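You operate a simulated robot arm through the tools that you are given. There is no shell and no other tool. Be economical: measure what you need, move in short steps, check, and stop when the job is done.

You run a simulated two-armed robot. Do the job below in one go: nothing can be reset, and whatever is moved stays where it is left.

Task
Put the white bowl in the left basin. Then put two of the tart plates from the top of the square table on the side leaf of the steam table. Then open the back left door. Do these in the order given.

The check looks at the end state, three seconds after you hand in, the way a careful person would. Anything else that was tipped, shoved, dropped, spilled or broken makes it a failure.

Robot
Two 6-joint arms with three-finger grippers on one trunk, on a base that drives. Base frame: it is fixed to the floor where the robot stands at the start and does not move with it; the origin is under the middle of the robot, x ahead of it, y to its left, z up; the surface under the hand at the start is at about z = 772. Readings come in mm, rad, newtons and seconds.
The left shoulder is at the start at [21, 170, 1508], the right one opposite. With the tool pointing down near the work surface each hand reaches from about 240 to 520 mm from the robot's upright axis, wherever it stands, measured 20 degrees to its own side. Places, roughly: back left door [-1600, 1600, 1100]; left basin [600, -100, 800]; side leaf of the steam table [-3000, -100, 700]; tart plate [-3500, -250, 750]; white bowl (14x14x7 cm) [500, 200, 900]. Payload 2.2 kg a hand.
The tool frame of a hand sits at the grasp point between the pads (the TCP): z along the fingers, y along the line on which they close. The tips reach 25 mm beyond it. Largest opening 104 mm; the body of the gripper starts 74 mm behind the TCP.
Orientation is that of the tool frame in the base frame, as [roll, pitch, yaw] about the fixed x, y, z axes, in that order (R = Rz(yaw) Ry(pitch) Rx(roll)). With the fingers straight down and closing along the base's y, the tool's x points along the base's -x, its y along +y and its z along -z.

Tools
- The arms move only by the tool step_arm. It takes "left_targets", "right_targets" or both (then of equal length, played together; a hand with none holds still); each is a list of rows, each a list of 7 numbers: the shift along the base's x, y, z in units of 40 mm (1.0 is 40 mm), then the turn, a rotation vector about the base's x, y, z in units of 6 degrees (1.0 is 6 degrees), then the finger opening in m, from 0 to 0.104. In form: [[x, y, z, rx, ry, rz, hand], ...]. A call has 1 to 10 rows; each row shifts and turns the commanded pose from where the row before left it. A call with a number of a shift or a turn outside -1 to 1 is refused whole. Each row takes 0.2 s and may step no farther than 50 mm and 0.15 rad from the row before; otherwise, or with a gripper value out of range, the whole call is refused. A pose out of reach is approached as far as the arm can. The call stops where the force on the tool passes 40 N (or 10 N more than at its start, if that is more) or the arm is blocked; 0.2 s more then pass. The fingers move at their own pace and stop on an object; they squeeze with about 36 N. The grip force told is the motor's: it shows also when the fingers shut on nothing. Time passes only in rows, and 0.2 s behind the last, so rows that do not move let the fingers close. It gives the time, the measured TCP pose, the force on the tool (base axes), the opening and the grip force at its end, in the units of the frame above (readings bear some noise), with the torque about the TCP (base axes, N m) and any sound that the robot's microphone picked up.
- Cameras (640 x 400 px; columns grow to the right, rows downward): "scene" is now at [155.1, 11.3, 1392.7]; the picture's right is [0.13, -0.99, 0.00], its down [-0.66, -0.09, -0.75] and it looks along [0.74, 0.10, -0.66] (base axes); focal length 255 px, centre (320, 200). "left" rides on the left gripper at [82, -3, -104] in its tool frame; the picture's right is [0.04, 1.00, 0.00], its down [-0.75, 0.03, -0.66] and it looks along [-0.66, 0.03, 0.75] (tool axes); focal length 256 px, centre (320, 200). "right" rides on the right gripper at [82, 3, -104] in its tool frame; the picture's right is [-0.04, 1.00, 0.00], its down [-0.75, -0.03, -0.66] and it looks along [-0.66, -0.03, 0.75] (tool axes); focal length 256 px, centre (320, 200).
- get_image(camera): a new picture of that camera. It takes no simulated time.
- slide_trunk(by): slides the trunk up (or, below 0, down) by that many mm; the arms and the scene camera ride with it, the base frame stays. It gives what a move gives, with no picture.
- roll_base(legs): drives the robot by 1 to 6 legs, each [ahead, left, turn to the left] in mm, mm and rad, along the robot's own axes; the way and the turn of a leg run together, so that a leg with both is an arc; at most 1500 mm and 3.142 rad a leg. The arms and the cameras ride along, it lands a little off, and it stops where it bumps. It gives what a move gives.
- aim_head(pan, tilt): turns the head with the scene camera to pan (to the left, within 1.047 rad either way) and tilt (down, from -0.506 to 1.204), counted from straight ahead of the robot. It gives what a move gives.
- probe_pixels(camera, pixels): for up to 12 pixels [column, row] of the newest picture of that camera ("zoom" is the newest enlarged one), the place [x, y, z] in the base frame of the surface seen there, good to about 2 mm. It takes no simulated time.
- zoom(camera, box): a new picture of the part [left, top, right, bottom] of that camera's present view, enlarged. It takes no simulated time.
- finish_job(): hands the job in; it is judged then, once.

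Go step by step. Measure first, check grasps and placings, and put right what went wrong. The budget is 110 turns and 88 pictures, counting those below and the enlarged ones. Unless the task says otherwise, let go and move clear before handing in, and close with one line.

The tools are called after "Request:" as name(argument=value, ...) on one line, values as JSON. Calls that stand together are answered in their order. step_arm: Moves the arms, as the interface text tells. Its arguments: {"type":"object","properties":{"left_targets":{"type":"array","items":{"type":"array","items":{"type":"number"}}},"right_targets":{"type":"array","items":{"type":"array","items":{"type":"number"}}}},"required":[]} The other tools are called the same way: slide_trunk (by) slides the trunk up or down; roll_base (legs) drives the base; aim_head (pan, tilt) turns the head that bears the scene camera; get_image (camera) takes a picture; probe_pixels (camera, pixels) gives the place of the surface under pixels of a picture; zoom (camera, box) takes an enlarged picture of a part of a camera's view; finish_job () hands the job in.

At the start:

```text
clock: 0.0
left_position: [519.0, 266.6, 1116.7]
left_ee_rot: [-3.141, 0.0, 3.141]
left_ft_force: [0.9, -0.1, -0.6]
left_wrist_torque: [-0.03, 0.01, -0.02]
left_width: 104.1
left_grasp_force: 0.0
right_position: [605.6, -159.3, 1161.7]
right_ee_rot: [3.141, 0.0, 3.141]
right_ft_force: [1.1, 0.5, 0.3]
right_wrist_torque: [0.02, -0.01, 0.03]
right_width: 103.8
right_grasp_force: 0.0
trunk travel left (down, up): [-700.0, 42.0]
robot x, y, heading: [-0.2, -1.4, -0.0]
head pan, tilt: [0.133, 0.723]
```

scene: 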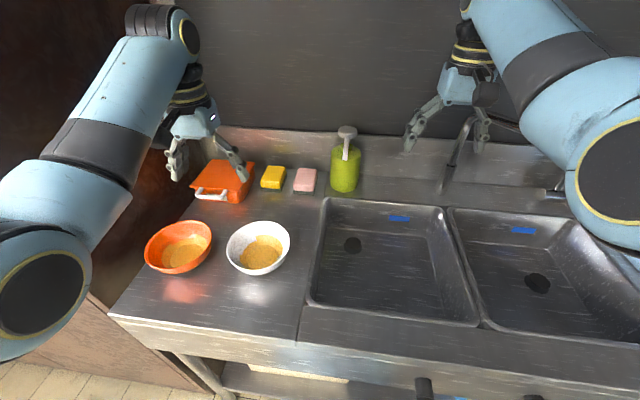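
right: 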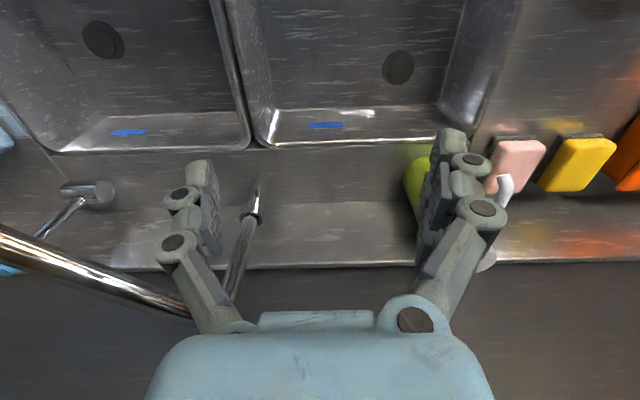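
left: 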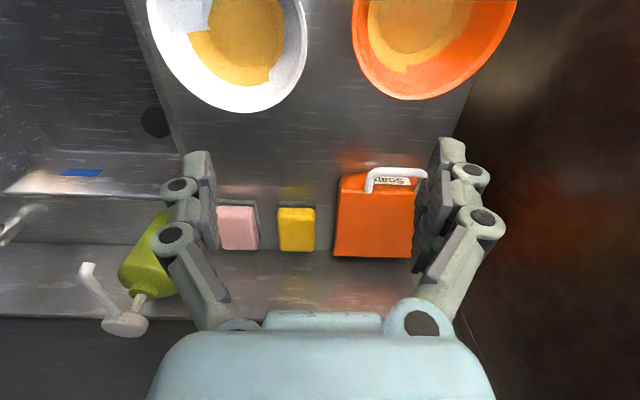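

The white bowl sits around scene pixel (258,247) with something yellow in it, and the left basin is around (390,260). I'll measure the bowl's rim and the basin.

Request:
zoom(camera="scene", box=[200, 180, 500, 350])

Request:
probe_pixels(camera="scene", pixels=[[228, 243], [290, 240], [262, 222], [255, 275], [260, 250], [240, 290], [352, 245], [400, 280], [330, 200], [440, 207], [312, 305], [478, 325]])

```text
2.13 times, centred on (350, 265) of scene
```

zoom: 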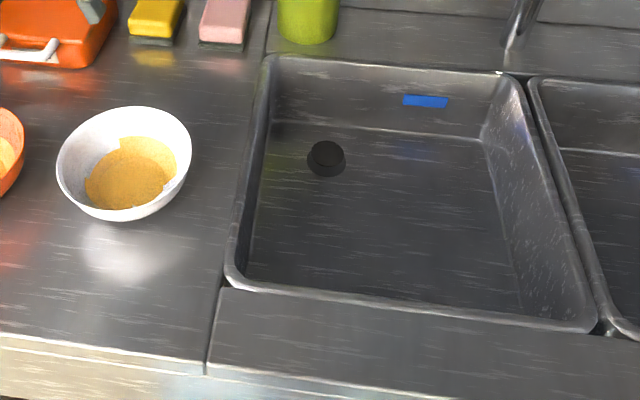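

```text
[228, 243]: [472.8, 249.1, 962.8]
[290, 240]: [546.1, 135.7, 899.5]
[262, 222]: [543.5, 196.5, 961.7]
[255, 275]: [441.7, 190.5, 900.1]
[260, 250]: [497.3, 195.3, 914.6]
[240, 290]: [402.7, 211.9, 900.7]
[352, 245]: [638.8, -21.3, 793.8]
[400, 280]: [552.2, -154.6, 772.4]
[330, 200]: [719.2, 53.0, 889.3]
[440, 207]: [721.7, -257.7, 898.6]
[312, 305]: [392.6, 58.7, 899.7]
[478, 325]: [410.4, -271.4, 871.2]
```

Counter is at z≈900, bowl rim ≈963, basin floor ≈772. I'll sample the rim and the basin's edges more finely.

Request:
probe_pixels(camera="zoom", pixels=[[60, 160], [187, 150], [130, 109], [120, 209], [70, 185], [165, 200], [130, 185], [125, 216], [300, 270], [520, 300], [400, 200], [262, 230]])

Request:
zoom(camera="left", box=[100, 0, 540, 275])

```text
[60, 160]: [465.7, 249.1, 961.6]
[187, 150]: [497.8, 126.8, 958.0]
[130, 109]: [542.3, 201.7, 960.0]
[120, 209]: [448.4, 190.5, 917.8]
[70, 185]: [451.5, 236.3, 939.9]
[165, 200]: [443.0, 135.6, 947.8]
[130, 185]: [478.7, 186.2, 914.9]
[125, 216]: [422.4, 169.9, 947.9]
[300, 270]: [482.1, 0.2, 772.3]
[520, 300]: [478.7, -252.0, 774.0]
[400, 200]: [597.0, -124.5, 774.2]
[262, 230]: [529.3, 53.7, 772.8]
```

```text
1.45 times, centred on (320, 138) of left
```

zoom: 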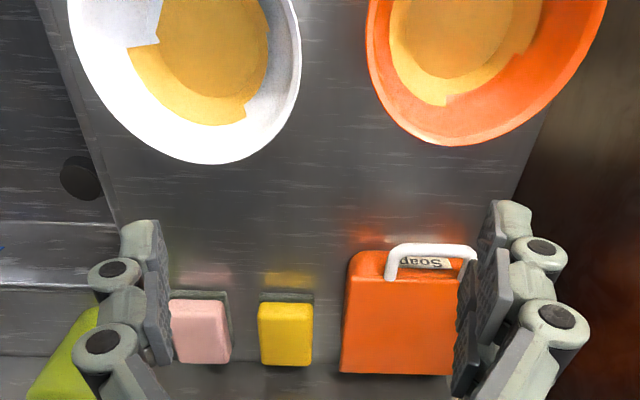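

The bowl's centre is ≈(477,186) with rim radius ≈66 at z≈963 and a flared wall. I'll pinch the right rim with the left hand tilted 30° about x, and pull the right hand back from the faucet.

Request:
step_arm(left_targets=[[-0.175, -0.7625, 0, 0.8333, 0, 0, 0.05], [-0.175, -0.7625, 0, 0.8333, 0, 0, 0.05], [-0.175, -0.7625, -0.3, 0.8333, 0, 0, 0.05], [-0.175, -0.7625, -0.6, 0.8333, 0, 0, 0.05], [-0.175, -0.7625, -0.6, 0.8333, 0, 0, 0.05], [-0.175, -0.7625, -0.6, 0.8333, 0, 0, 0.05]], right_targets=[[-0.8, -0.3, 0.4, 0, 0, 0, 0.104], [-0.8, -0.3, 0.4, 0, 0, 0, 0.104], [-0.8, -0.3, 0.4, 0, 0, 0, 0.104], [-0.8, -0.3, 0.4, 0, 0, 0, 0.104], [-0.8, 0, 0.4, 0, 0, 0, 0.104], [-0.5, 0, 0.4, 0, 0, 0, 0.104]])

Request:
zoom(camera="scene", box=[160, 100, 480, 300])

Request:
get_image(camera="left")

```text
clock: 1.1
left_position: [511.7, 254.0, 1090.7]
left_ee_rot: [2.616, 0.045, -3.063]
left_ft_force: [0.9, -0.3, 0.0]
left_wrist_torque: [0.04, 0.01, 0.0]
left_width: 49.8
left_grasp_force: 0.2
left hand out of reach, approached as far as the arm can: row 5
right_position: [548.4, -194.3, 1146.6]
right_ee_rot: [-3.141, 0.001, -3.14]
right_ft_force: [-0.3, 0.2, -0.2]
right_wrist_torque: [0.04, 0.0, -0.01]
right_width: 103.9
right_grasp_force: 0.0
right hand out of reach, approached as far as the arm can: row 1, 2, 3, 4, 5
trunk travel left (down, up): [-700.0, 42.0]
robot x, y, heading: [2.0, -0.3, -0.001]
head pan, tilt: [0.133, 0.723]
stopped in row 5 (left hand): the arm was blocked; the commanded pose is now the measured one
```

```text
2.00 times, centred on (320, 200) of scene
```

zoom: 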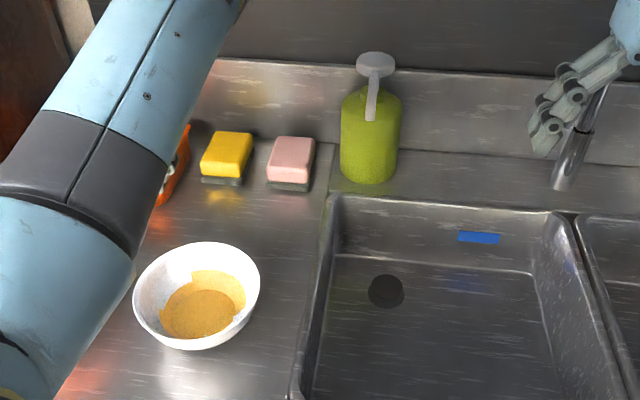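

```text
81 pictures are left
```

left: 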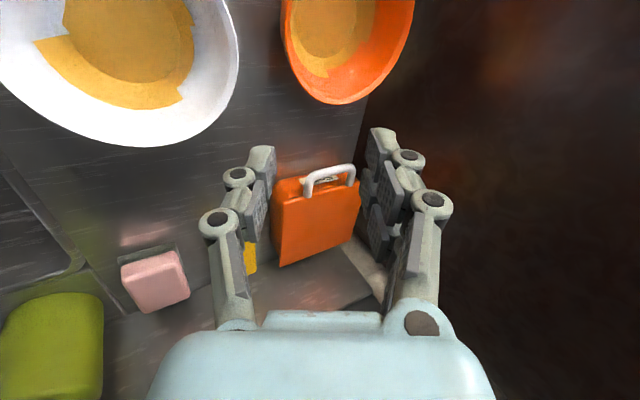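

The left arm got blocked partway at (512,254,1091). I'll turn the head left to see whether the elbow meets the side wall.

Request:
aim_head(pan=0.7, tilt=0.6)

Request:
get_image(camera="scene")

```text
clock: 2.0
left_position: [511.9, 254.7, 1090.5]
left_ee_rot: [2.616, 0.042, -3.063]
left_ft_force: [-0.1, 0.8, -0.4]
left_wrist_torque: [0.02, 0.04, -0.02]
left_width: 50.0
left_grasp_force: 0.1
right_position: [546.8, -195.8, 1146.8]
right_ee_rot: [-3.141, -0.001, 3.141]
right_ft_force: [0.1, 0.7, -0.3]
right_wrist_torque: [-0.04, 0.0, 0.0]
right_width: 104.2
right_grasp_force: 0.1
trunk travel left (down, up): [-700.0, 42.0]
robot x, y, heading: [4.0, -2.5, 0.003]
head pan, tilt: [0.7, 0.6]
```

```text
80 pictures are left
```

scene: 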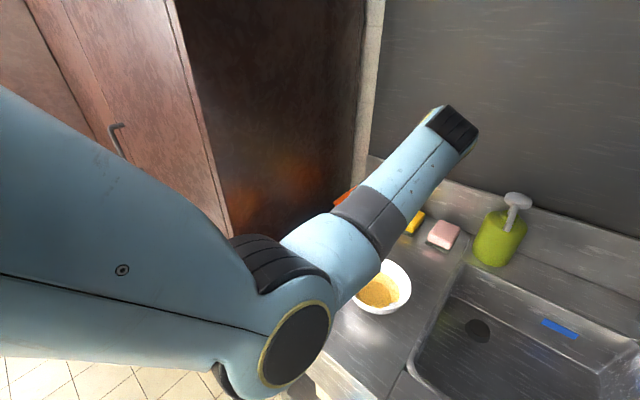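

Request:
probe_pixels(camera="scene", pixels=[[450, 125], [380, 210], [300, 250], [290, 340], [60, 200], [360, 120], [240, 180], [200, 100], [115, 140], [480, 100], [20, 370], [320, 375]])

```text
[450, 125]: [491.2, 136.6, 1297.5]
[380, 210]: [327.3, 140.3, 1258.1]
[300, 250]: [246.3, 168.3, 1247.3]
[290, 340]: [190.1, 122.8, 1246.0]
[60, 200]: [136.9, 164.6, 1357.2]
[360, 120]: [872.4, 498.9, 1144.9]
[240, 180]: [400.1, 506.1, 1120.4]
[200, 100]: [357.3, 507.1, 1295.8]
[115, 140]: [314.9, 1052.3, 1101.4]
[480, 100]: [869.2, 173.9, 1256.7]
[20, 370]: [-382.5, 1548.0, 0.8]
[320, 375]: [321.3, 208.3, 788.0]
```

No wall contact (nearest wall is y≈506). The tilt is already 30°, so I'll just try the remaining shift in smaller steps.

Request:
step_arm(left_targets=[[-0.1, -0.5, -0.2, 0, 0, 0, 0.05], [-0.1, -0.5, -0.2, 0, 0, 0, 0.05], [-0.1, -0.5, -0.2, 0, 0, 0, 0.05], [0, 0, 0, 0, 0, 0, 0.05]])

```text
clock: 3.2
left_position: [510.7, 269.9, 1076.5]
left_ee_rot: [2.508, 0.077, -3.016]
left_ft_force: [0.4, 0.0, 0.2]
left_wrist_torque: [-0.04, 0.0, -0.02]
left_width: 50.0
left_grasp_force: 0.1
right_position: [547.5, -193.3, 1146.7]
right_ee_rot: [3.142, 0.0, -3.14]
right_ft_force: [-1.2, -0.2, -0.3]
right_wrist_torque: [-0.02, 0.02, 0.0]
right_width: 103.9
right_grasp_force: 0.0
trunk travel left (down, up): [-700.0, 42.0]
robot x, y, heading: [-0.6, 0.2, 0.003]
head pan, tilt: [0.7, 0.6]
stopped in row 4 (left hand): the arm was blocked; the commanded pose is now the measured one
```

The hand turned further instead of moving, so a wrist joint seems to be at its limit with this tilt. I'll undo the tilt and see the free pose.

Request:
step_arm(left_targets=[[0, 0, 0, -1, 0, 0, 0.05], [0, 0, 0, -1, 0, 0, 0.05], [0, 0, 0, -1, 0, 0, 0.05], [0, -0.3, 0, -1, 0, 0, 0.05], [0, -0.3, 0, -1, 0, 0, 0.05], [0, -0.3, 0, -1, 0, 0, 0.05], [0, -0.3, 0, 0, 0, 0, 0.05]])

Request:
get_image(camera="scene")

```text
clock: 4.8
left_position: [511.7, 216.4, 1076.4]
left_ee_rot: [3.134, -0.01, -2.998]
left_ft_force: [0.0, 0.2, 0.3]
left_wrist_torque: [0.01, 0.02, 0.02]
left_width: 49.6
left_grasp_force: 0.2
right_position: [547.0, -193.6, 1147.3]
right_ee_rot: [3.142, -0.001, 3.141]
right_ft_force: [-0.3, 0.0, 0.6]
right_wrist_torque: [0.03, -0.05, 0.02]
right_width: 104.0
right_grasp_force: 0.0
trunk travel left (down, up): [-700.0, 42.0]
robot x, y, heading: [-3.8, 0.1, 0.0]
head pan, tilt: [0.7, 0.6]
```

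```text
79 pictures are left
```

scene: 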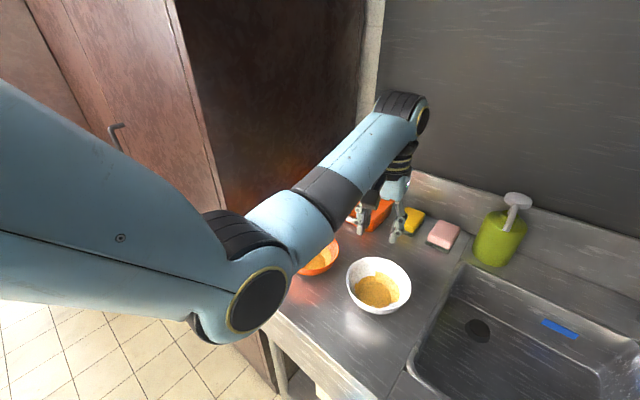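

The hand is back upright and free; the tilt case put the wrist inboard of the shoulder's limit, so I should shift the robot to the right instead. I'll look right first for clearance.

Request:
aim_head(pan=-0.7, tilt=0.6)

Request:
get_image(camera="scene")

```text
clock: 6.4
left_position: [510.1, 217.3, 1075.4]
left_ee_rot: [3.134, -0.01, -2.997]
left_ft_force: [-0.7, 0.4, 0.0]
left_wrist_torque: [0.01, -0.01, -0.01]
left_width: 49.9
left_grasp_force: 0.0
right_position: [547.9, -193.6, 1147.1]
right_ee_rot: [-3.14, 0.0, -3.141]
right_ft_force: [-0.6, 0.4, -0.4]
right_wrist_torque: [0.03, -0.01, 0.01]
right_width: 103.8
right_grasp_force: 0.1
trunk travel left (down, up): [-700.0, 42.0]
robot x, y, heading: [0.3, 5.7, 0.0]
head pan, tilt: [-0.7, 0.6]
```

```text
78 pictures are left
```

scene: 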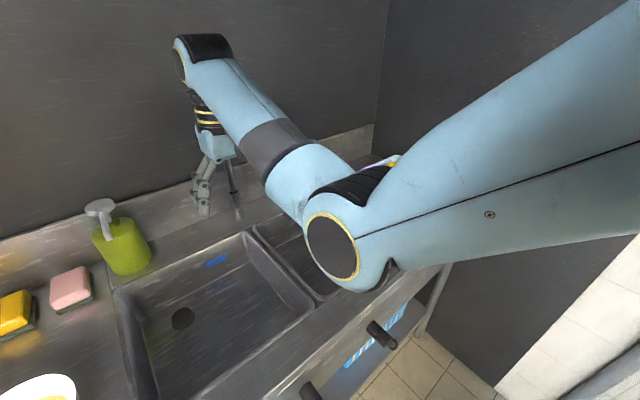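

Request:
probe_pixels(camera="scene", pixels=[[430, 120], [450, 250], [600, 280], [540, 380], [380, 335], [310, 390], [440, 270], [382, 160], [330, 250], [620, 380]])

Request:
get_image(camera="right")

```text
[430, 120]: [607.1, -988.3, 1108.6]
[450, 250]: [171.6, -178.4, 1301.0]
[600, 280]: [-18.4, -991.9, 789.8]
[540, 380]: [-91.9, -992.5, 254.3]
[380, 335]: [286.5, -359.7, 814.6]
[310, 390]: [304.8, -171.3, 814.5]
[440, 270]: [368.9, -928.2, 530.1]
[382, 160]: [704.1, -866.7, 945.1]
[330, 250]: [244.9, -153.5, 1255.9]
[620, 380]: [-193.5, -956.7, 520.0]
```

```text
77 pictures are left
```

right: 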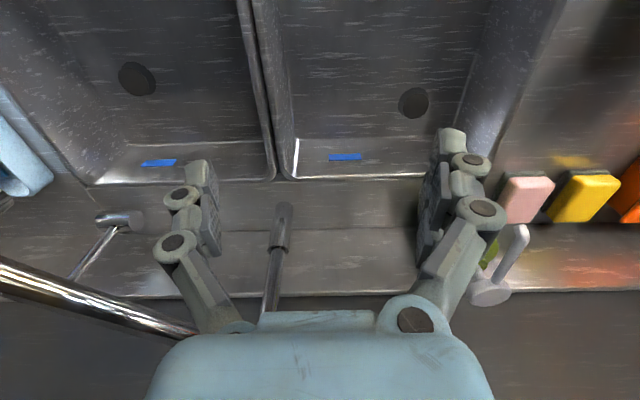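

Request:
probe_pixels(camera="right", pixels=[[20, 275], [100, 310], [170, 330], [280, 240], [275, 290], [120, 220], [85, 260], [20, 170]])

```text
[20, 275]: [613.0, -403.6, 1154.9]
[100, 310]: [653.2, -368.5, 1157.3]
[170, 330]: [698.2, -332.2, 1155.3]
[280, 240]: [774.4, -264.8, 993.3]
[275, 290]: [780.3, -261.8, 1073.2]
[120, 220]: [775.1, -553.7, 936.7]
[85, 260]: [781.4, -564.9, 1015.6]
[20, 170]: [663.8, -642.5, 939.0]
```

The spout runs from (780,-262) to past (613,-404) at z≈1155, so the right hand must come back and lower before I drive right.

Request:
step_arm(right_targets=[[-0.5, 0, -0.8, 0, 0, 0, 0.05], [-0.5, 0, -0.8, 0, 0, 0, 0.05], [-0.7, 0, -0.6, 0, 0, 0, 0.05], [-0.8, 0, -0.6, 0, 0, 0, 0.05], [-0.8, 0, -0.4, 0, 0, 0, 0.05], [-0.8, 0, 0, 0, 0, 0, 0.05], [-0.5, 0, 0, 0, 0, 0, 0.05]], left_targets=[[0, 0, 0, 0, 0, -0.7, 0.05], [0, 0, 0, 0, 0, -0.7, 0.05], [0, 0, 0, 0, 0, 0, 0.05], [0, 0, 0, 0, 0, 0, 0.05], [0, 0, 0, 0, 0, 0, 0.05], [0, 0, 0, 0, 0, 0, 0.05], [0, 0, 0, 0, 0, 0, 0.05]])

```text
clock: 8.0
left_position: [510.4, 218.3, 1076.0]
left_ee_rot: [3.135, -0.01, 3.141]
left_ft_force: [0.0, -0.6, -0.1]
left_wrist_torque: [0.02, 0.05, 0.0]
left_width: 49.8
left_grasp_force: 0.2
right_position: [363.7, -193.6, 1018.7]
right_ee_rot: [-3.14, -0.001, 3.141]
right_ft_force: [-0.2, 1.1, 0.5]
right_wrist_torque: [0.01, -0.02, 0.01]
right_width: 50.1
right_grasp_force: 0.2
trunk travel left (down, up): [-700.0, 42.0]
robot x, y, heading: [1.1, 0.7, -0.001]
head pan, tilt: [-0.7, 0.6]
```

Right hand is clear. I'll drive 200 mm to the right.

Request:
roll_base(legs=[[0, -200, 0]])

Request:
step_arm(left_targets=[[-0.2, 0.1, -0.1, 0.8333, 0, 0, 0.05], [-0.2, 0.1, -0.1, 0.8333, 0, 0, 0.05], [-0.2, 0.1, -0.1, 0.8333, 0, 0, 0.05], [-0.2, 0.1, -0.1, 0.8333, 0, 0, 0.05], [0, 0.1, -0.1, 0.8333, 0, 0, 0.05], [0, 0.1, -0.1, 0.8333, 0, 0, 0.05], [0, 0, 0, 0, 0, 0, 0.05]])

Request:
aim_head(pan=0.3, tilt=0.75)

Request:
get_image(camera="scene")

Request:
get_image(camera="left")

```text
clock: 9.6
left_position: [511.5, 18.0, 1075.0]
left_ee_rot: [3.133, -0.011, -3.14]
left_ft_force: [-0.5, 0.2, -0.4]
left_wrist_torque: [0.01, -0.01, 0.01]
left_width: 49.9
left_grasp_force: 0.0
right_position: [362.6, -394.2, 1019.3]
right_ee_rot: [3.141, 0.002, -3.139]
right_ft_force: [0.2, -0.6, -0.1]
right_wrist_torque: [0.02, -0.02, 0.02]
right_width: 49.8
right_grasp_force: 0.0
trunk travel left (down, up): [-700.0, 42.0]
robot x, y, heading: [1.5, -199.2, 0.003]
head pan, tilt: [-0.7, 0.6]
```

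```text
clock: 11.4
left_position: [486.0, 82.5, 1061.7]
left_ee_rot: [2.547, 0.009, -3.113]
left_ft_force: [-0.2, -0.1, 1.0]
left_wrist_torque: [0.04, -0.02, -0.05]
left_width: 49.8
left_grasp_force: 0.1
right_position: [363.9, -393.3, 1018.3]
right_ee_rot: [3.141, 0.0, -3.14]
right_ft_force: [-0.1, 0.3, 0.5]
right_wrist_torque: [0.0, -0.02, 0.0]
right_width: 49.8
right_grasp_force: 0.0
trunk travel left (down, up): [-700.0, 42.0]
robot x, y, heading: [-0.2, -198.7, 0.002]
head pan, tilt: [-0.7, 0.6]
stopped in row 7 (left hand): the arm was blocked; the commanded pose is now the measured one
```

```text
clock: 12.7
left_position: [485.5, 80.9, 1060.7]
left_ee_rot: [2.544, 0.008, -3.112]
left_ft_force: [-0.1, 0.5, 0.7]
left_wrist_torque: [-0.01, -0.01, -0.04]
left_width: 50.0
left_grasp_force: 0.1
right_position: [364.5, -393.1, 1017.9]
right_ee_rot: [3.141, -0.002, 3.142]
right_ft_force: [0.6, 0.4, 0.9]
right_wrist_torque: [0.01, 0.02, -0.01]
right_width: 50.0
right_grasp_force: 0.0
trunk travel left (down, up): [-700.0, 42.0]
robot x, y, heading: [1.5, -197.7, 0.002]
head pan, tilt: [0.3, 0.75]
```

```text
76 pictures are left
```

scene: 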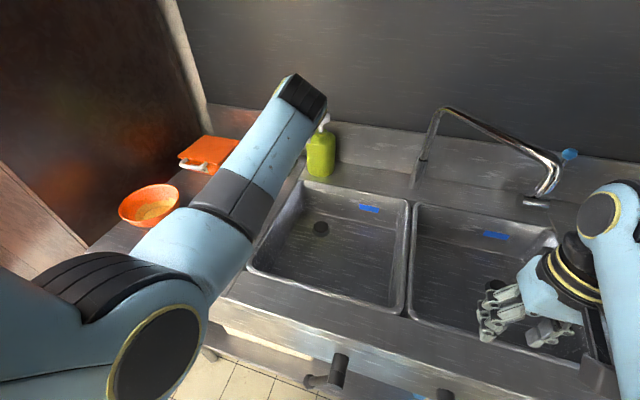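

```text
75 pictures are left
```

left: 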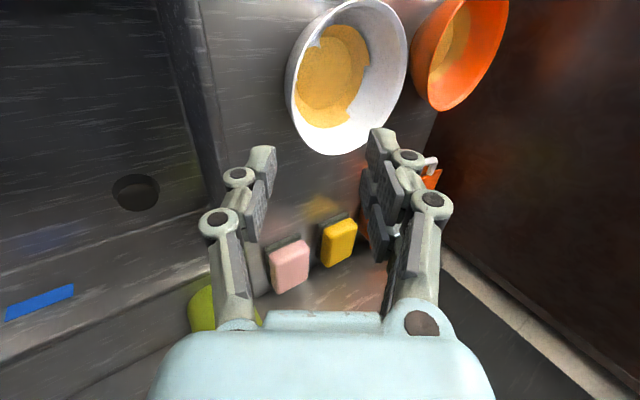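

The wrist's inward limit is about straight ahead of the shoulder. I'll drive 90 mm more to the right and go on to the pre-grasp pose.

Request:
roll_base(legs=[[0, -90, 0]])

Request:
step_arm(left_targets=[[-0.05, 0.6, 0, -0.25, 0, 0, 0.05], [-0.05, 0.6, 0, -0.25, 0, 0, 0.05], [-0.05, 0.6, -0.4, -0.1, 0, -0.1, 0.05], [-0.05, 0.5, -0.4, 0, 0, -0.1, 0.05], [0, 0, 0, 0, 0, 0, 0.05]])

Request:
get_image(camera="left")

```text
clock: 13.8
left_position: [486.0, -7.8, 1061.6]
left_ee_rot: [2.546, 0.008, -3.111]
left_ft_force: [-0.4, 0.2, 0.4]
left_wrist_torque: [0.02, 0.02, 0.03]
left_width: 50.0
left_grasp_force: 0.1
right_position: [363.1, -481.5, 1017.6]
right_ee_rot: [-3.141, -0.001, -3.14]
right_ft_force: [-0.2, -0.7, -0.5]
right_wrist_torque: [0.05, -0.01, 0.04]
right_width: 50.1
right_grasp_force: 0.1
trunk travel left (down, up): [-700.0, 42.0]
robot x, y, heading: [-0.2, -287.8, -0.001]
head pan, tilt: [0.3, 0.75]
```

```text
clock: 14.9
left_position: [479.1, 83.7, 1027.2]
left_ee_rot: [2.61, 0.008, -3.132]
left_ft_force: [-0.2, -0.2, -0.6]
left_wrist_torque: [0.01, 0.04, 0.0]
left_width: 50.0
left_grasp_force: 0.0
right_position: [363.8, -482.1, 1018.7]
right_ee_rot: [-3.14, -0.001, -3.137]
right_ft_force: [-0.1, -0.3, -0.6]
right_wrist_torque: [0.01, 0.0, 0.0]
right_width: 50.2
right_grasp_force: 0.0
trunk travel left (down, up): [-700.0, 42.0]
robot x, y, heading: [-1.5, -287.9, 0.001]
head pan, tilt: [0.3, 0.75]
```

```text
74 pictures are left
```

left: 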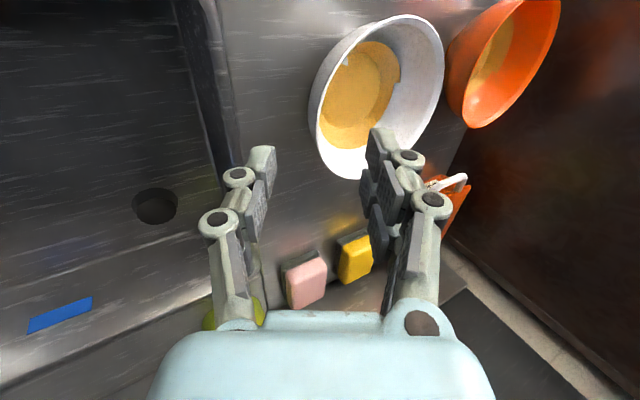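

At pre-grasp (479,84,1027), aligned. Advancing 55 mm along the finger direction, then check.

Request:
step_arm(left_targets=[[-0.05, 0.33, -0.6, 0, 0, 0, 0.05], [0, 0.34, -0.6, 0, 0, 0, 0.05], [0, 0, 0, 0, 0, 0, 0.05]])

Request:
get_image(camera="left")

```text
clock: 15.8
left_position: [476.3, 111.5, 978.6]
left_ee_rot: [2.609, 0.007, -3.131]
left_ft_force: [-0.1, 0.2, -0.6]
left_wrist_torque: [0.01, 0.03, 0.0]
left_width: 49.9
left_grasp_force: 0.0
right_position: [363.6, -481.6, 1017.1]
right_ee_rot: [-3.141, 0.0, -3.137]
right_ft_force: [-0.2, -0.1, -0.1]
right_wrist_torque: [-0.04, 0.02, 0.01]
right_width: 49.8
right_grasp_force: 0.1
trunk travel left (down, up): [-700.0, 42.0]
robot x, y, heading: [1.1, -287.5, 0.004]
head pan, tilt: [0.3, 0.75]
```

```text
73 pictures are left
```

left: 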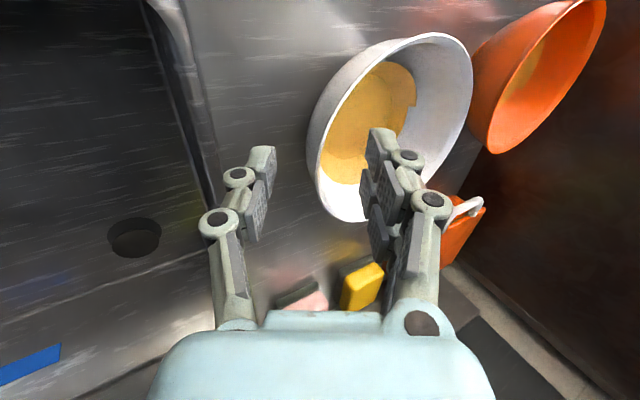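

The inner finger is over the bowl's inside and the rim (col ≈312) lies between the fingers. Advancing 24 mm more and closing.

Request:
step_arm(left_targets=[[0, 0.3, -0.52, 0, 0, 0, 0.05], [0, 0, 0, 0, 0, 0, 0.05]])

Request:
zoom(camera="left", box=[180, 20, 500, 220])

```text
clock: 16.4
left_position: [475.3, 123.6, 959.6]
left_ee_rot: [2.609, 0.006, -3.133]
left_ft_force: [0.0, 0.1, -1.0]
left_wrist_torque: [-0.01, 0.0, -0.03]
left_width: 49.9
left_grasp_force: 0.1
right_position: [363.9, -481.5, 1018.3]
right_ee_rot: [-3.141, -0.001, -3.141]
right_ft_force: [-0.4, -0.2, -0.1]
right_wrist_torque: [0.03, -0.01, 0.0]
right_width: 50.1
right_grasp_force: 0.0
trunk travel left (down, up): [-700.0, 42.0]
robot x, y, heading: [2.1, -287.7, 0.0]
head pan, tilt: [0.3, 0.75]
```

```text
2.00 times, centred on (340, 120) of left
```

zoom: 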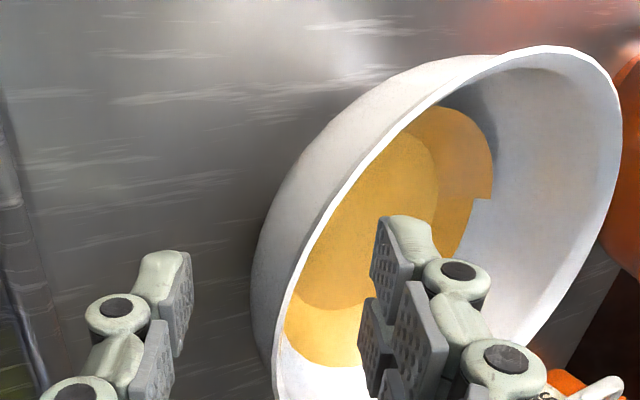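

Rim lies between the pads; closing.

Request:
step_arm(left_targets=[[0, 0.03, -0.05, 0, 0, 0, 0.025], [0, 0, 0, 0, 0, 0, 0.0], [0, 0, 0, 0, 0, 0, 0.0], [0, 0, 0, 0, 0, 0, 0.0]])

Request:
zoom(camera="left", box=[180, 20, 500, 220])

```text
clock: 17.4
left_position: [475.2, 125.8, 956.6]
left_ee_rot: [2.608, 0.007, -3.134]
left_ft_force: [0.3, -0.5, -1.0]
left_wrist_torque: [0.01, -0.01, 0.0]
left_width: 9.1
left_grasp_force: 35.5
right_position: [363.1, -481.6, 1017.8]
right_ee_rot: [-3.141, 0.001, -3.14]
right_ft_force: [-0.3, 0.6, -0.7]
right_wrist_torque: [-0.02, 0.0, -0.05]
right_width: 50.0
right_grasp_force: 0.2
trunk travel left (down, up): [-700.0, 42.0]
robot x, y, heading: [-1.2, -290.3, 0.001]
head pan, tilt: [0.3, 0.75]
```

```text
2.00 times, centred on (340, 120) of left
```

zoom: 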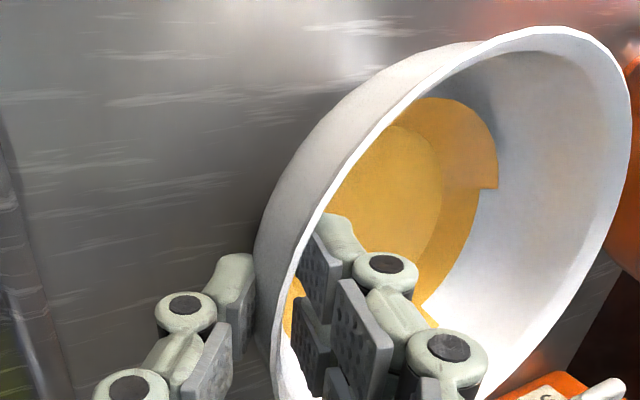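

Held (width 9.1, 35 N). Lifting straight up 100 mm.

Request:
step_arm(left_targets=[[0, 0, 0.4, 0, 0, 0, 0.0], [0, 0, 0.7, 0, 0, 0, 0.0], [0, 0, 0.7, 0, 0, 0, 0.0], [0, 0, 0.5, 0, 0, 0, 0.0]])

Request:
get_image(camera="left")

Request:
get_image(camera="scene")

```text
clock: 18.4
left_position: [476.4, 125.5, 1049.6]
left_ee_rot: [2.61, 0.007, -3.133]
left_ft_force: [-0.8, 0.0, -0.2]
left_wrist_torque: [-0.06, 0.03, 0.0]
left_width: 9.1
left_grasp_force: 35.9
right_position: [363.9, -481.1, 1019.6]
right_ee_rot: [3.141, 0.0, -3.138]
right_ft_force: [-0.9, -0.2, -0.6]
right_wrist_torque: [0.03, -0.04, 0.03]
right_width: 49.7
right_grasp_force: 0.0
trunk travel left (down, up): [-700.0, 42.0]
robot x, y, heading: [3.0, -287.5, -0.001]
head pan, tilt: [0.3, 0.75]
```

```text
70 pictures are left
```

left: 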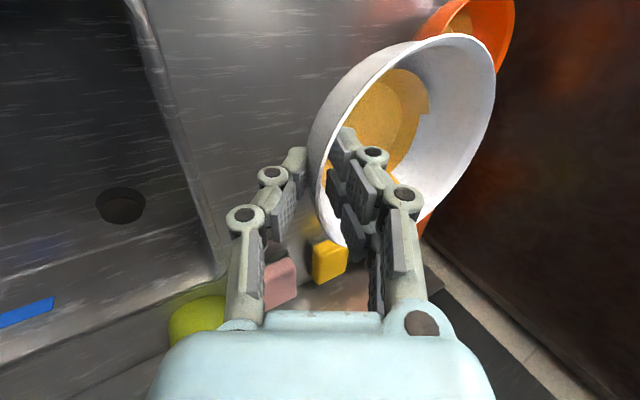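

```text
69 pictures are left
```

scene: 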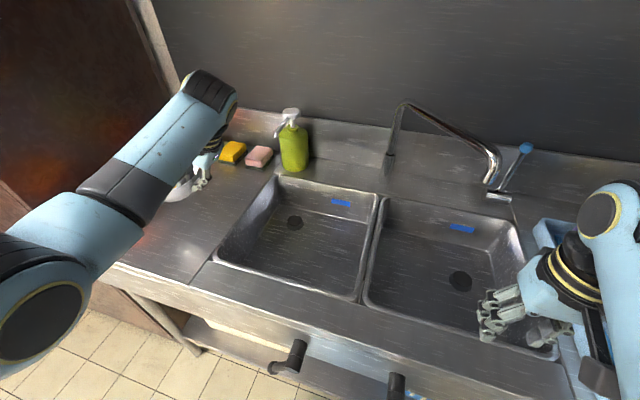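

Bowl is lifted and level. Blue things lie under the right arm near (560,235); checking them before driving right.

Request:
get_image(camera="right")

Request:
aim_head(pan=-0.6, tilt=0.8)

Request:
get_image(camera="scene")

```text
68 pictures are left
```

right: 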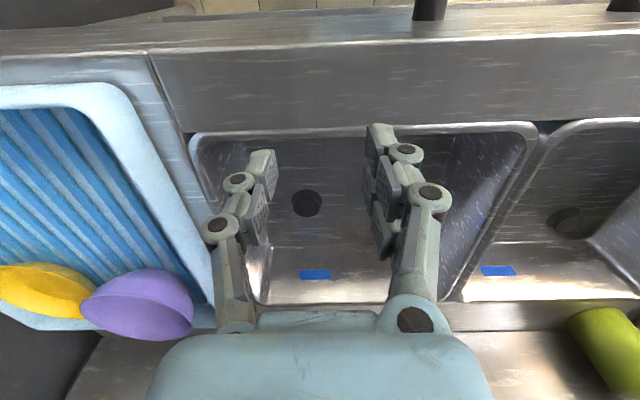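

```text
clock: 19.6
left_position: [477.8, 125.5, 1048.9]
left_ee_rot: [2.609, 0.007, -3.134]
left_ft_force: [-0.1, 0.1, -1.3]
left_wrist_torque: [-0.06, 0.01, 0.0]
left_width: 9.2
left_grasp_force: 36.2
right_position: [363.8, -480.7, 1018.0]
right_ee_rot: [3.141, 0.001, -3.141]
right_ft_force: [-0.4, 0.2, -0.5]
right_wrist_torque: [0.0, 0.02, -0.01]
right_width: 50.1
right_grasp_force: 0.0
trunk travel left (down, up): [-700.0, 42.0]
robot x, y, heading: [1.2, -287.2, 0.002]
head pan, tilt: [-0.6, 0.799]
```

```text
67 pictures are left
```

scene: 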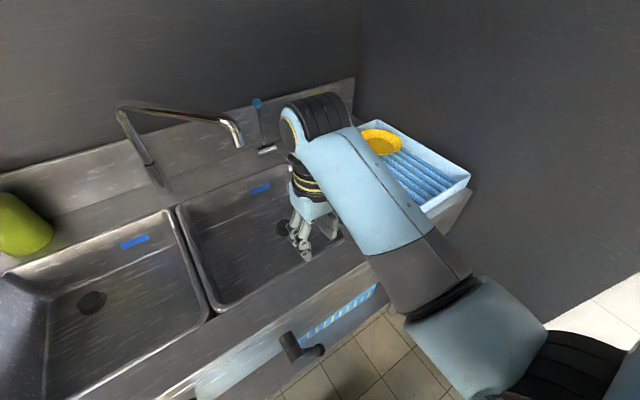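

Request:
probe_pixels(camera="right", pixels=[[140, 290], [150, 275], [40, 270], [80, 95], [150, 130], [60, 200]])

Request:
probe_pixels(camera="scene", pixels=[[380, 133], [468, 180], [238, 130], [530, 350], [285, 340], [222, 120], [300, 95], [345, 290]])

```text
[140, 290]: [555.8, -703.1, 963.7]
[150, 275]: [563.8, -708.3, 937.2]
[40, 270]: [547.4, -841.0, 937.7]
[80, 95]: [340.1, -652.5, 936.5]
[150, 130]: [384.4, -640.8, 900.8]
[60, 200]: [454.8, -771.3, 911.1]
```

```text
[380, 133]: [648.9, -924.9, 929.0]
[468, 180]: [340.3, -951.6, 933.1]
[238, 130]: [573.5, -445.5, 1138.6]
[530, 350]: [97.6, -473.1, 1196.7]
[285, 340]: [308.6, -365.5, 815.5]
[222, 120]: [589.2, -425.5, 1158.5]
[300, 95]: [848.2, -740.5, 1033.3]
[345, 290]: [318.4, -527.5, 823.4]
```

Rack (top ≈936, bowls ≈965) is below the right fingertips (≈993), spout end is at (573,-445), clear. Driving 300 mm to the right with the bowl.

Request:
roll_base(legs=[[0, -150, 0], [0, -145, 0]])

Request:
aim_head(pan=0.6, tilt=0.8)

Request:
get_image(camera="scene")

Request:
get_image(camera="left")

```text
clock: 21.9
left_position: [478.5, -172.4, 1050.2]
left_ee_rot: [2.609, 0.007, -3.135]
left_ft_force: [-0.5, 0.2, -0.3]
left_wrist_torque: [-0.03, 0.0, 0.0]
left_width: 9.1
left_grasp_force: 35.9
right_position: [363.4, -779.5, 1018.2]
right_ee_rot: [3.141, 0.0, -3.141]
right_ft_force: [0.1, -0.6, 0.2]
right_wrist_torque: [0.0, 0.01, -0.03]
right_width: 50.0
right_grasp_force: 0.2
trunk travel left (down, up): [-700.0, 42.0]
robot x, y, heading: [-0.5, -582.6, -0.002]
head pan, tilt: [-0.6, 0.799]
```

```text
clock: 23.3
left_position: [478.9, -172.8, 1049.7]
left_ee_rot: [2.61, 0.006, -3.135]
left_ft_force: [0.4, 0.3, -0.5]
left_wrist_torque: [-0.08, -0.03, -0.03]
left_width: 9.2
left_grasp_force: 36.0
right_position: [363.1, -779.1, 1017.5]
right_ee_rot: [3.141, 0.0, 3.14]
right_ft_force: [-0.3, 0.6, 0.0]
right_wrist_torque: [0.0, 0.01, -0.04]
right_width: 50.2
right_grasp_force: 0.0
trunk travel left (down, up): [-700.0, 42.0]
robot x, y, heading: [1.0, -586.0, -0.002]
head pan, tilt: [0.6, 0.799]
```

```text
66 pictures are left
```

scene: 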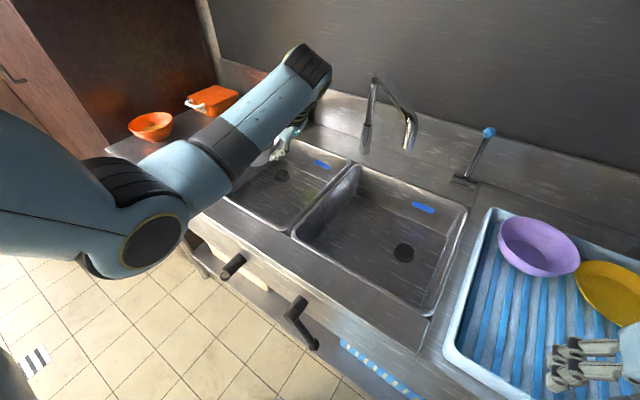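

```text
65 pictures are left
```

left: 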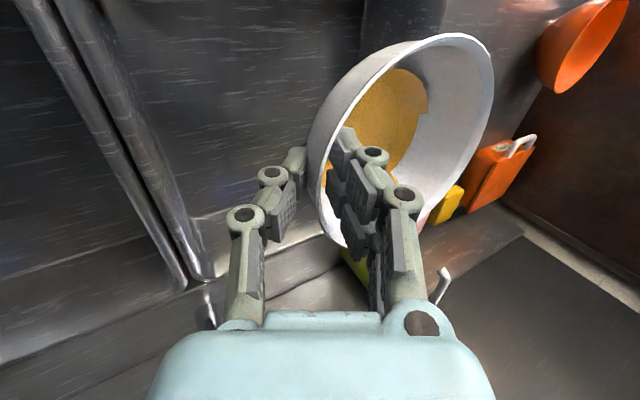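

Bowl hangs over the left basin, but I want more room from the divider. I'll drive 45 mm left, move 62 mm forward, and begin lowering.

Request:
roll_base(legs=[[0, 45, 0]])

Request:
step_arm(left_targets=[[0.8, 0, 0, 0, 0, 0, 0.0], [0.75, 0, -0.2, 0, 0, 0, 0.0], [0, 0, -0.8, 0, 0, 0, 0.0], [0, 0, -0.8, 0, 0, 0, 0.0], [0, 0, -0.8, 0, 0, 0, 0.0], [0, 0, 0, 0, 0, 0, 0.0]])

Request:
get_image(camera="left")

Request:
get_image(camera="scene")

```text
clock: 24.2
left_position: [479.0, -129.1, 1049.1]
left_ee_rot: [2.611, 0.006, -3.134]
left_ft_force: [-0.9, 0.7, -1.8]
left_wrist_torque: [-0.1, 0.05, 0.03]
left_width: 9.1
left_grasp_force: 35.8
right_position: [363.0, -732.9, 1018.3]
right_ee_rot: [-3.14, 0.001, 3.14]
right_ft_force: [0.9, 0.3, 0.5]
right_wrist_torque: [-0.05, -0.02, 0.02]
right_width: 50.0
right_grasp_force: 0.2
trunk travel left (down, up): [-700.0, 42.0]
robot x, y, heading: [2.4, -536.4, -0.0]
head pan, tilt: [0.6, 0.799]
```

```text
clock: 25.6
left_position: [541.3, -130.4, 946.4]
left_ee_rot: [2.608, 0.007, -3.137]
left_ft_force: [0.1, 0.4, -0.1]
left_wrist_torque: [-0.04, 0.02, -0.01]
left_width: 9.3
left_grasp_force: 36.2
right_position: [363.4, -735.0, 1019.5]
right_ee_rot: [3.142, -0.001, 3.14]
right_ft_force: [0.6, -0.7, -0.5]
right_wrist_torque: [0.01, -0.01, -0.01]
right_width: 50.1
right_grasp_force: 0.0
trunk travel left (down, up): [-700.0, 42.0]
robot x, y, heading: [1.7, -543.2, -0.005]
head pan, tilt: [0.6, 0.799]
```

```text
64 pictures are left
```

left: 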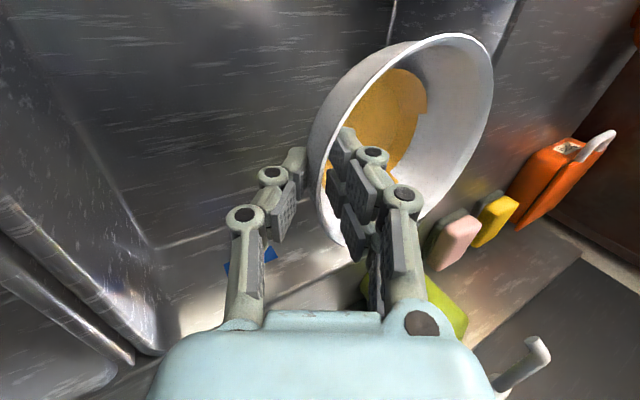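

```text
63 pictures are left
```

scene: 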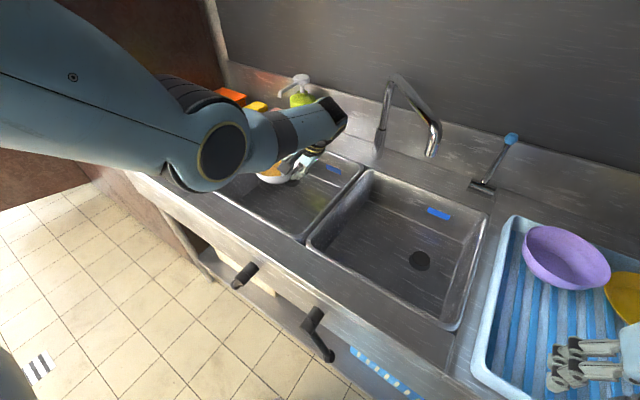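

Bowl is over the basin floor and level. Lowering 105 mm more, then gently.

Request:
step_arm(left_targets=[[0, 0, -0.8, 0, 0, 0, 0.0], [0, 0, -0.8, 0, 0, 0, 0.0], [0, 0, -0.8, 0, 0, 0, 0.0], [0, 0, -0.2, 0, 0, 0, 0.0], [0, 0, 0, 0, 0, 0, 0.0]])

Request:
get_image(camera="scene")

```text
clock: 26.8
left_position: [506.9, -147.8, 875.6]
left_ee_rot: [2.609, 0.006, -3.135]
left_ft_force: [0.3, 0.2, -0.7]
left_wrist_torque: [-0.08, 0.02, 0.02]
left_width: 9.0
left_grasp_force: 35.9
left hand out of reach, approached as far as the arm can: row 2, 3, 4
right_position: [363.8, -735.5, 1018.8]
right_ee_rot: [-3.14, -0.001, 3.139]
right_ft_force: [0.0, 0.6, 0.5]
right_wrist_torque: [-0.04, 0.04, -0.01]
right_width: 50.0
right_grasp_force: 0.1
trunk travel left (down, up): [-700.0, 42.0]
robot x, y, heading: [2.3, -544.1, 0.001]
head pan, tilt: [0.6, 0.799]
```

```text
62 pictures are left
```

scene: 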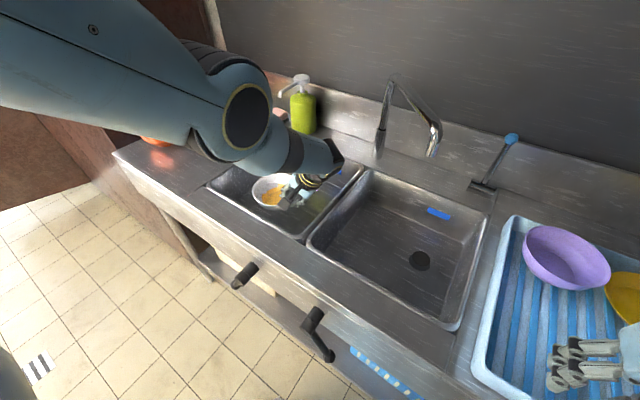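

The arm ran out of reach at (507,-148,876). I'll raise both hands a bit, then lower the trunk.

Request:
step_arm(left_targets=[[0, 0, 0.8, 0, 0, 0, 0.0], [0, 0, 0.9, 0, 0, 0, 0.0], [0, 0, 0.9, 0, 0, 0, 0.0], [0, 0, 0, 0, 0, 0, 0.0]], right_targets=[[0, 0, 0.8, 0, 0, 0, 0.05], [0, 0, 0.8, 0, 0, 0, 0.05], [0, 0, 0.4, 0, 0, 0, 0.05], [0, 0, 0, 0, 0, 0, 0.05]])

```text
clock: 28.0
left_position: [557.9, -143.0, 941.8]
left_ee_rot: [2.609, 0.003, -3.134]
left_ft_force: [1.2, 0.1, -0.8]
left_wrist_torque: [-0.09, 0.01, -0.01]
left_width: 9.2
left_grasp_force: 36.3
left hand out of reach, approached as far as the arm can: row 1, 2, 3
right_position: [358.6, -753.8, 1065.6]
right_ee_rot: [-3.075, -0.012, 3.139]
right_ft_force: [-0.1, 0.8, -1.0]
right_wrist_torque: [0.01, -0.02, 0.0]
right_width: 49.9
right_grasp_force: 0.0
right hand out of reach, approached as far as the arm can: row 2, 3
trunk travel left (down, up): [-700.0, 42.0]
robot x, y, heading: [0.9, -539.8, -0.004]
head pan, tilt: [0.6, 0.799]
stopped in row 4 (right hand): the arm was blocked; the commanded pose is now the measured one
```

Now lowering the trunk 80 mm (bowl bottom ≈885→805, right tips ≈1040→960, both clear).

Request:
slide_trunk(by=-80)

Request:
get_image(camera="scene")

Request:
get_image(camera="left")

```text
clock: 29.1
left_position: [557.6, -142.1, 862.2]
left_ee_rot: [2.608, 0.003, -3.136]
left_ft_force: [0.4, 0.4, -0.9]
left_wrist_torque: [-0.06, 0.01, -0.01]
left_width: 8.9
left_grasp_force: 35.8
right_position: [357.2, -754.6, 984.5]
right_ee_rot: [-3.077, -0.011, 3.14]
right_ft_force: [0.1, -0.4, 0.3]
right_wrist_torque: [-0.01, -0.04, 0.01]
right_width: 50.0
right_grasp_force: 0.0
trunk travel left (down, up): [-620.0, 122.0]
robot x, y, heading: [3.1, -541.8, -0.004]
head pan, tilt: [0.6, 0.799]
```

```text
61 pictures are left
```

scene: 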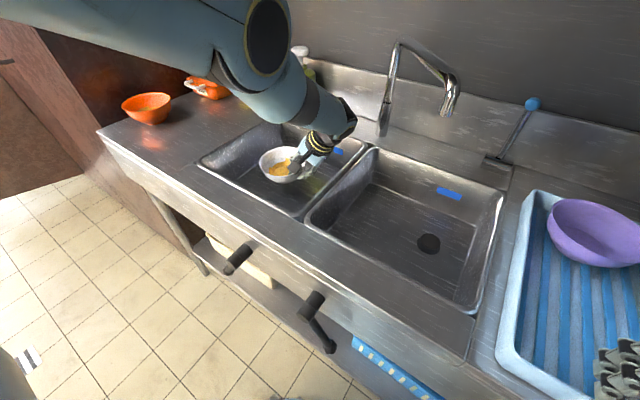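

```text
60 pictures are left
```

left: 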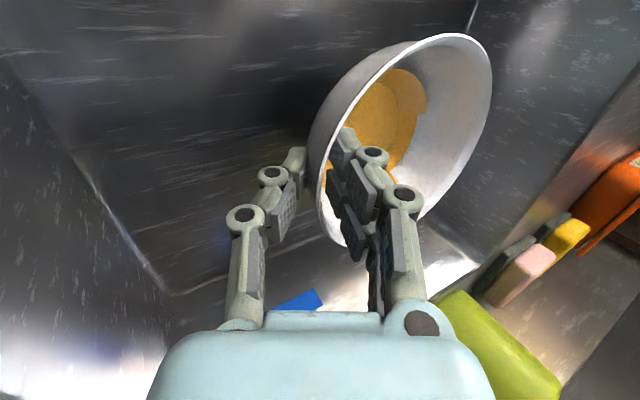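

Bowl hangs cleanly ~30 mm above the floor. Lowering with the arm in small steps.

Request:
step_arm(left_targets=[[0, 0, -0.3, 0, 0, 0, 0.0], [0, 0, -0.3, 0, 0, 0, 0.0], [0, 0, 0, 0, 0, 0, 0.0]])

```text
clock: 29.9
left_position: [544.6, -150.5, 844.3]
left_ee_rot: [2.607, -0.001, -3.132]
left_ft_force: [-0.8, -0.2, -0.9]
left_wrist_torque: [-0.03, 0.0, 0.02]
left_width: 9.0
left_grasp_force: 36.0
left hand out of reach, approached as far as the arm can: row 1, 2
right_position: [357.0, -754.6, 985.0]
right_ee_rot: [-3.075, -0.012, 3.138]
right_ft_force: [-0.3, -1.3, 0.0]
right_wrist_torque: [0.0, -0.02, 0.01]
right_width: 50.0
right_grasp_force: 0.0
trunk travel left (down, up): [-620.0, 122.0]
robot x, y, heading: [4.7, -541.0, -0.005]
head pan, tilt: [0.6, 0.799]
```

Request:
step_arm(left_targets=[[-0.2, 0, -0.2, 0, 0, 0, 0.0], [-0.2, 0, -0.15, 0, 0, 0, 0.0], [0, 0, 0, 0, 0, 0, 0.0]])

```text
clock: 30.8
left_position: [533.2, -151.0, 828.3]
left_ee_rot: [2.607, 0.005, -3.136]
left_ft_force: [2.5, -1.8, 7.1]
left_wrist_torque: [0.25, 0.06, -0.09]
left_width: 8.8
left_grasp_force: 36.3
left hand out of reach, approached as far as the arm can: row 2
right_position: [357.7, -755.3, 984.8]
right_ee_rot: [-3.075, -0.011, 3.138]
right_ft_force: [-0.6, -0.5, 0.6]
right_wrist_torque: [-0.01, 0.0, 0.01]
right_width: 49.9
right_grasp_force: 0.1
trunk travel left (down, up): [-620.0, 122.0]
robot x, y, heading: [2.2, -540.0, 0.002]
head pan, tilt: [0.6, 0.799]
```

Contact with the floor (7 N up, z 828). Opening the fingers modestly.

Request:
step_arm(left_targets=[[0, 0, 0, 0, 0, 0, 0.04], [0, 0, 0, 0, 0, 0, 0.04], [0, 0, 0, 0, 0, 0, 0.04]])

Request:
get_image(camera="left")

```text
clock: 31.6
left_position: [532.9, -150.7, 827.4]
left_ee_rot: [2.609, 0.002, -3.133]
left_ft_force: [0.8, 0.2, 0.3]
left_wrist_torque: [0.01, -0.02, 0.01]
left_width: 40.4
left_grasp_force: 0.1
right_position: [357.2, -753.6, 984.7]
right_ee_rot: [-3.074, -0.012, 3.138]
right_ft_force: [-1.0, -0.5, -0.3]
right_wrist_torque: [-0.01, 0.0, -0.02]
right_width: 50.1
right_grasp_force: 0.1
trunk travel left (down, up): [-620.0, 122.0]
robot x, y, heading: [2.6, -543.3, 0.0]
head pan, tilt: [0.6, 0.799]
```

```text
59 pictures are left
```

left: 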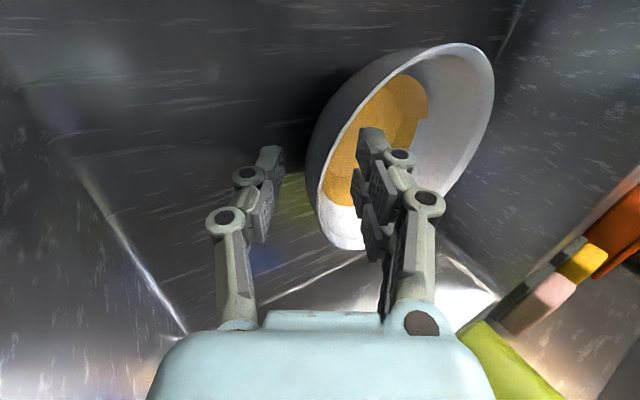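

Fingers are open around the rim. Backing out along the tool axis in small steps.

Request:
step_arm(left_targets=[[0, -0.2, 0.35, 0, 0, 0, 0.04], [0, -0.2, 0.35, 0, 0, 0, 0.04], [0, -0.2, 0.35, 0, 0, 0, 0.04], [0, 0, 0, 0, 0, 0, 0.04]])

Request:
get_image(camera="left")

```text
clock: 32.5
left_position: [554.7, -174.1, 854.2]
left_ee_rot: [2.61, 0.005, -3.131]
left_ft_force: [-0.1, 0.3, -0.7]
left_wrist_torque: [-0.01, 0.0, 0.02]
left_width: 40.1
left_grasp_force: 0.0
left hand out of reach, approached as far as the arm can: row 1, 2, 3
right_position: [358.3, -753.8, 986.2]
right_ee_rot: [-3.075, -0.013, 3.138]
right_ft_force: [-0.8, -0.4, -0.7]
right_wrist_torque: [0.03, 0.02, 0.03]
right_width: 49.9
right_grasp_force: 0.0
trunk travel left (down, up): [-620.0, 122.0]
robot x, y, heading: [-1.0, -540.9, 0.0]
head pan, tilt: [0.6, 0.799]
```

```text
58 pictures are left
```

left: 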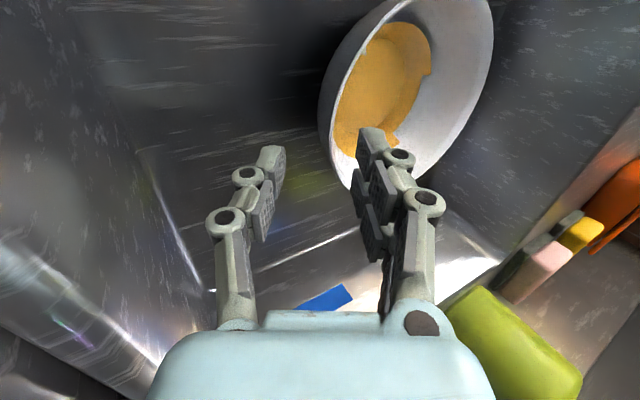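

The hand slid forward a little along its reach limit but is coming clear of the rim. Continuing up and back.

Request:
step_arm(left_targets=[[-0.3, -0.2, 0.5, 0, 0, 0, 0.04], [-0.3, -0.2, 0.6, 0, 0, 0, 0.04], [-0.3, -0.1, 0.8, 0, 0, 0, 0.04], [-0.3, 0, 0.8, 0, 0, 0, 0.04], [0, 0, 0, 0, 0, 0, 0.04]])

Request:
get_image(camera="left")

```text
clock: 33.8
left_position: [591.5, -195.2, 908.3]
left_ee_rot: [2.609, 0.0, -3.134]
left_ft_force: [0.1, 0.4, -1.0]
left_wrist_torque: [0.03, -0.01, 0.03]
left_width: 39.9
left_grasp_force: 0.0
left hand out of reach, approached as far as the arm can: row 1, 2, 3, 4
right_position: [357.1, -753.4, 986.4]
right_ee_rot: [-3.073, -0.01, 3.138]
right_ft_force: [0.3, 0.0, -0.5]
right_wrist_torque: [0.0, 0.03, 0.01]
right_width: 50.1
right_grasp_force: 0.0
trunk travel left (down, up): [-620.0, 122.0]
robot x, y, heading: [0.4, -538.9, -0.0]
head pan, tilt: [0.6, 0.799]
```

```text
57 pictures are left
```

left: 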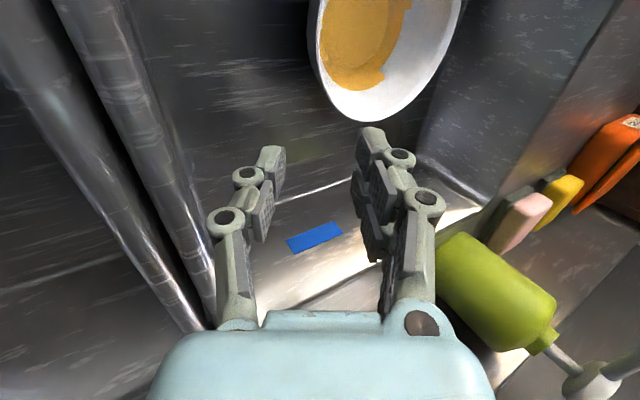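

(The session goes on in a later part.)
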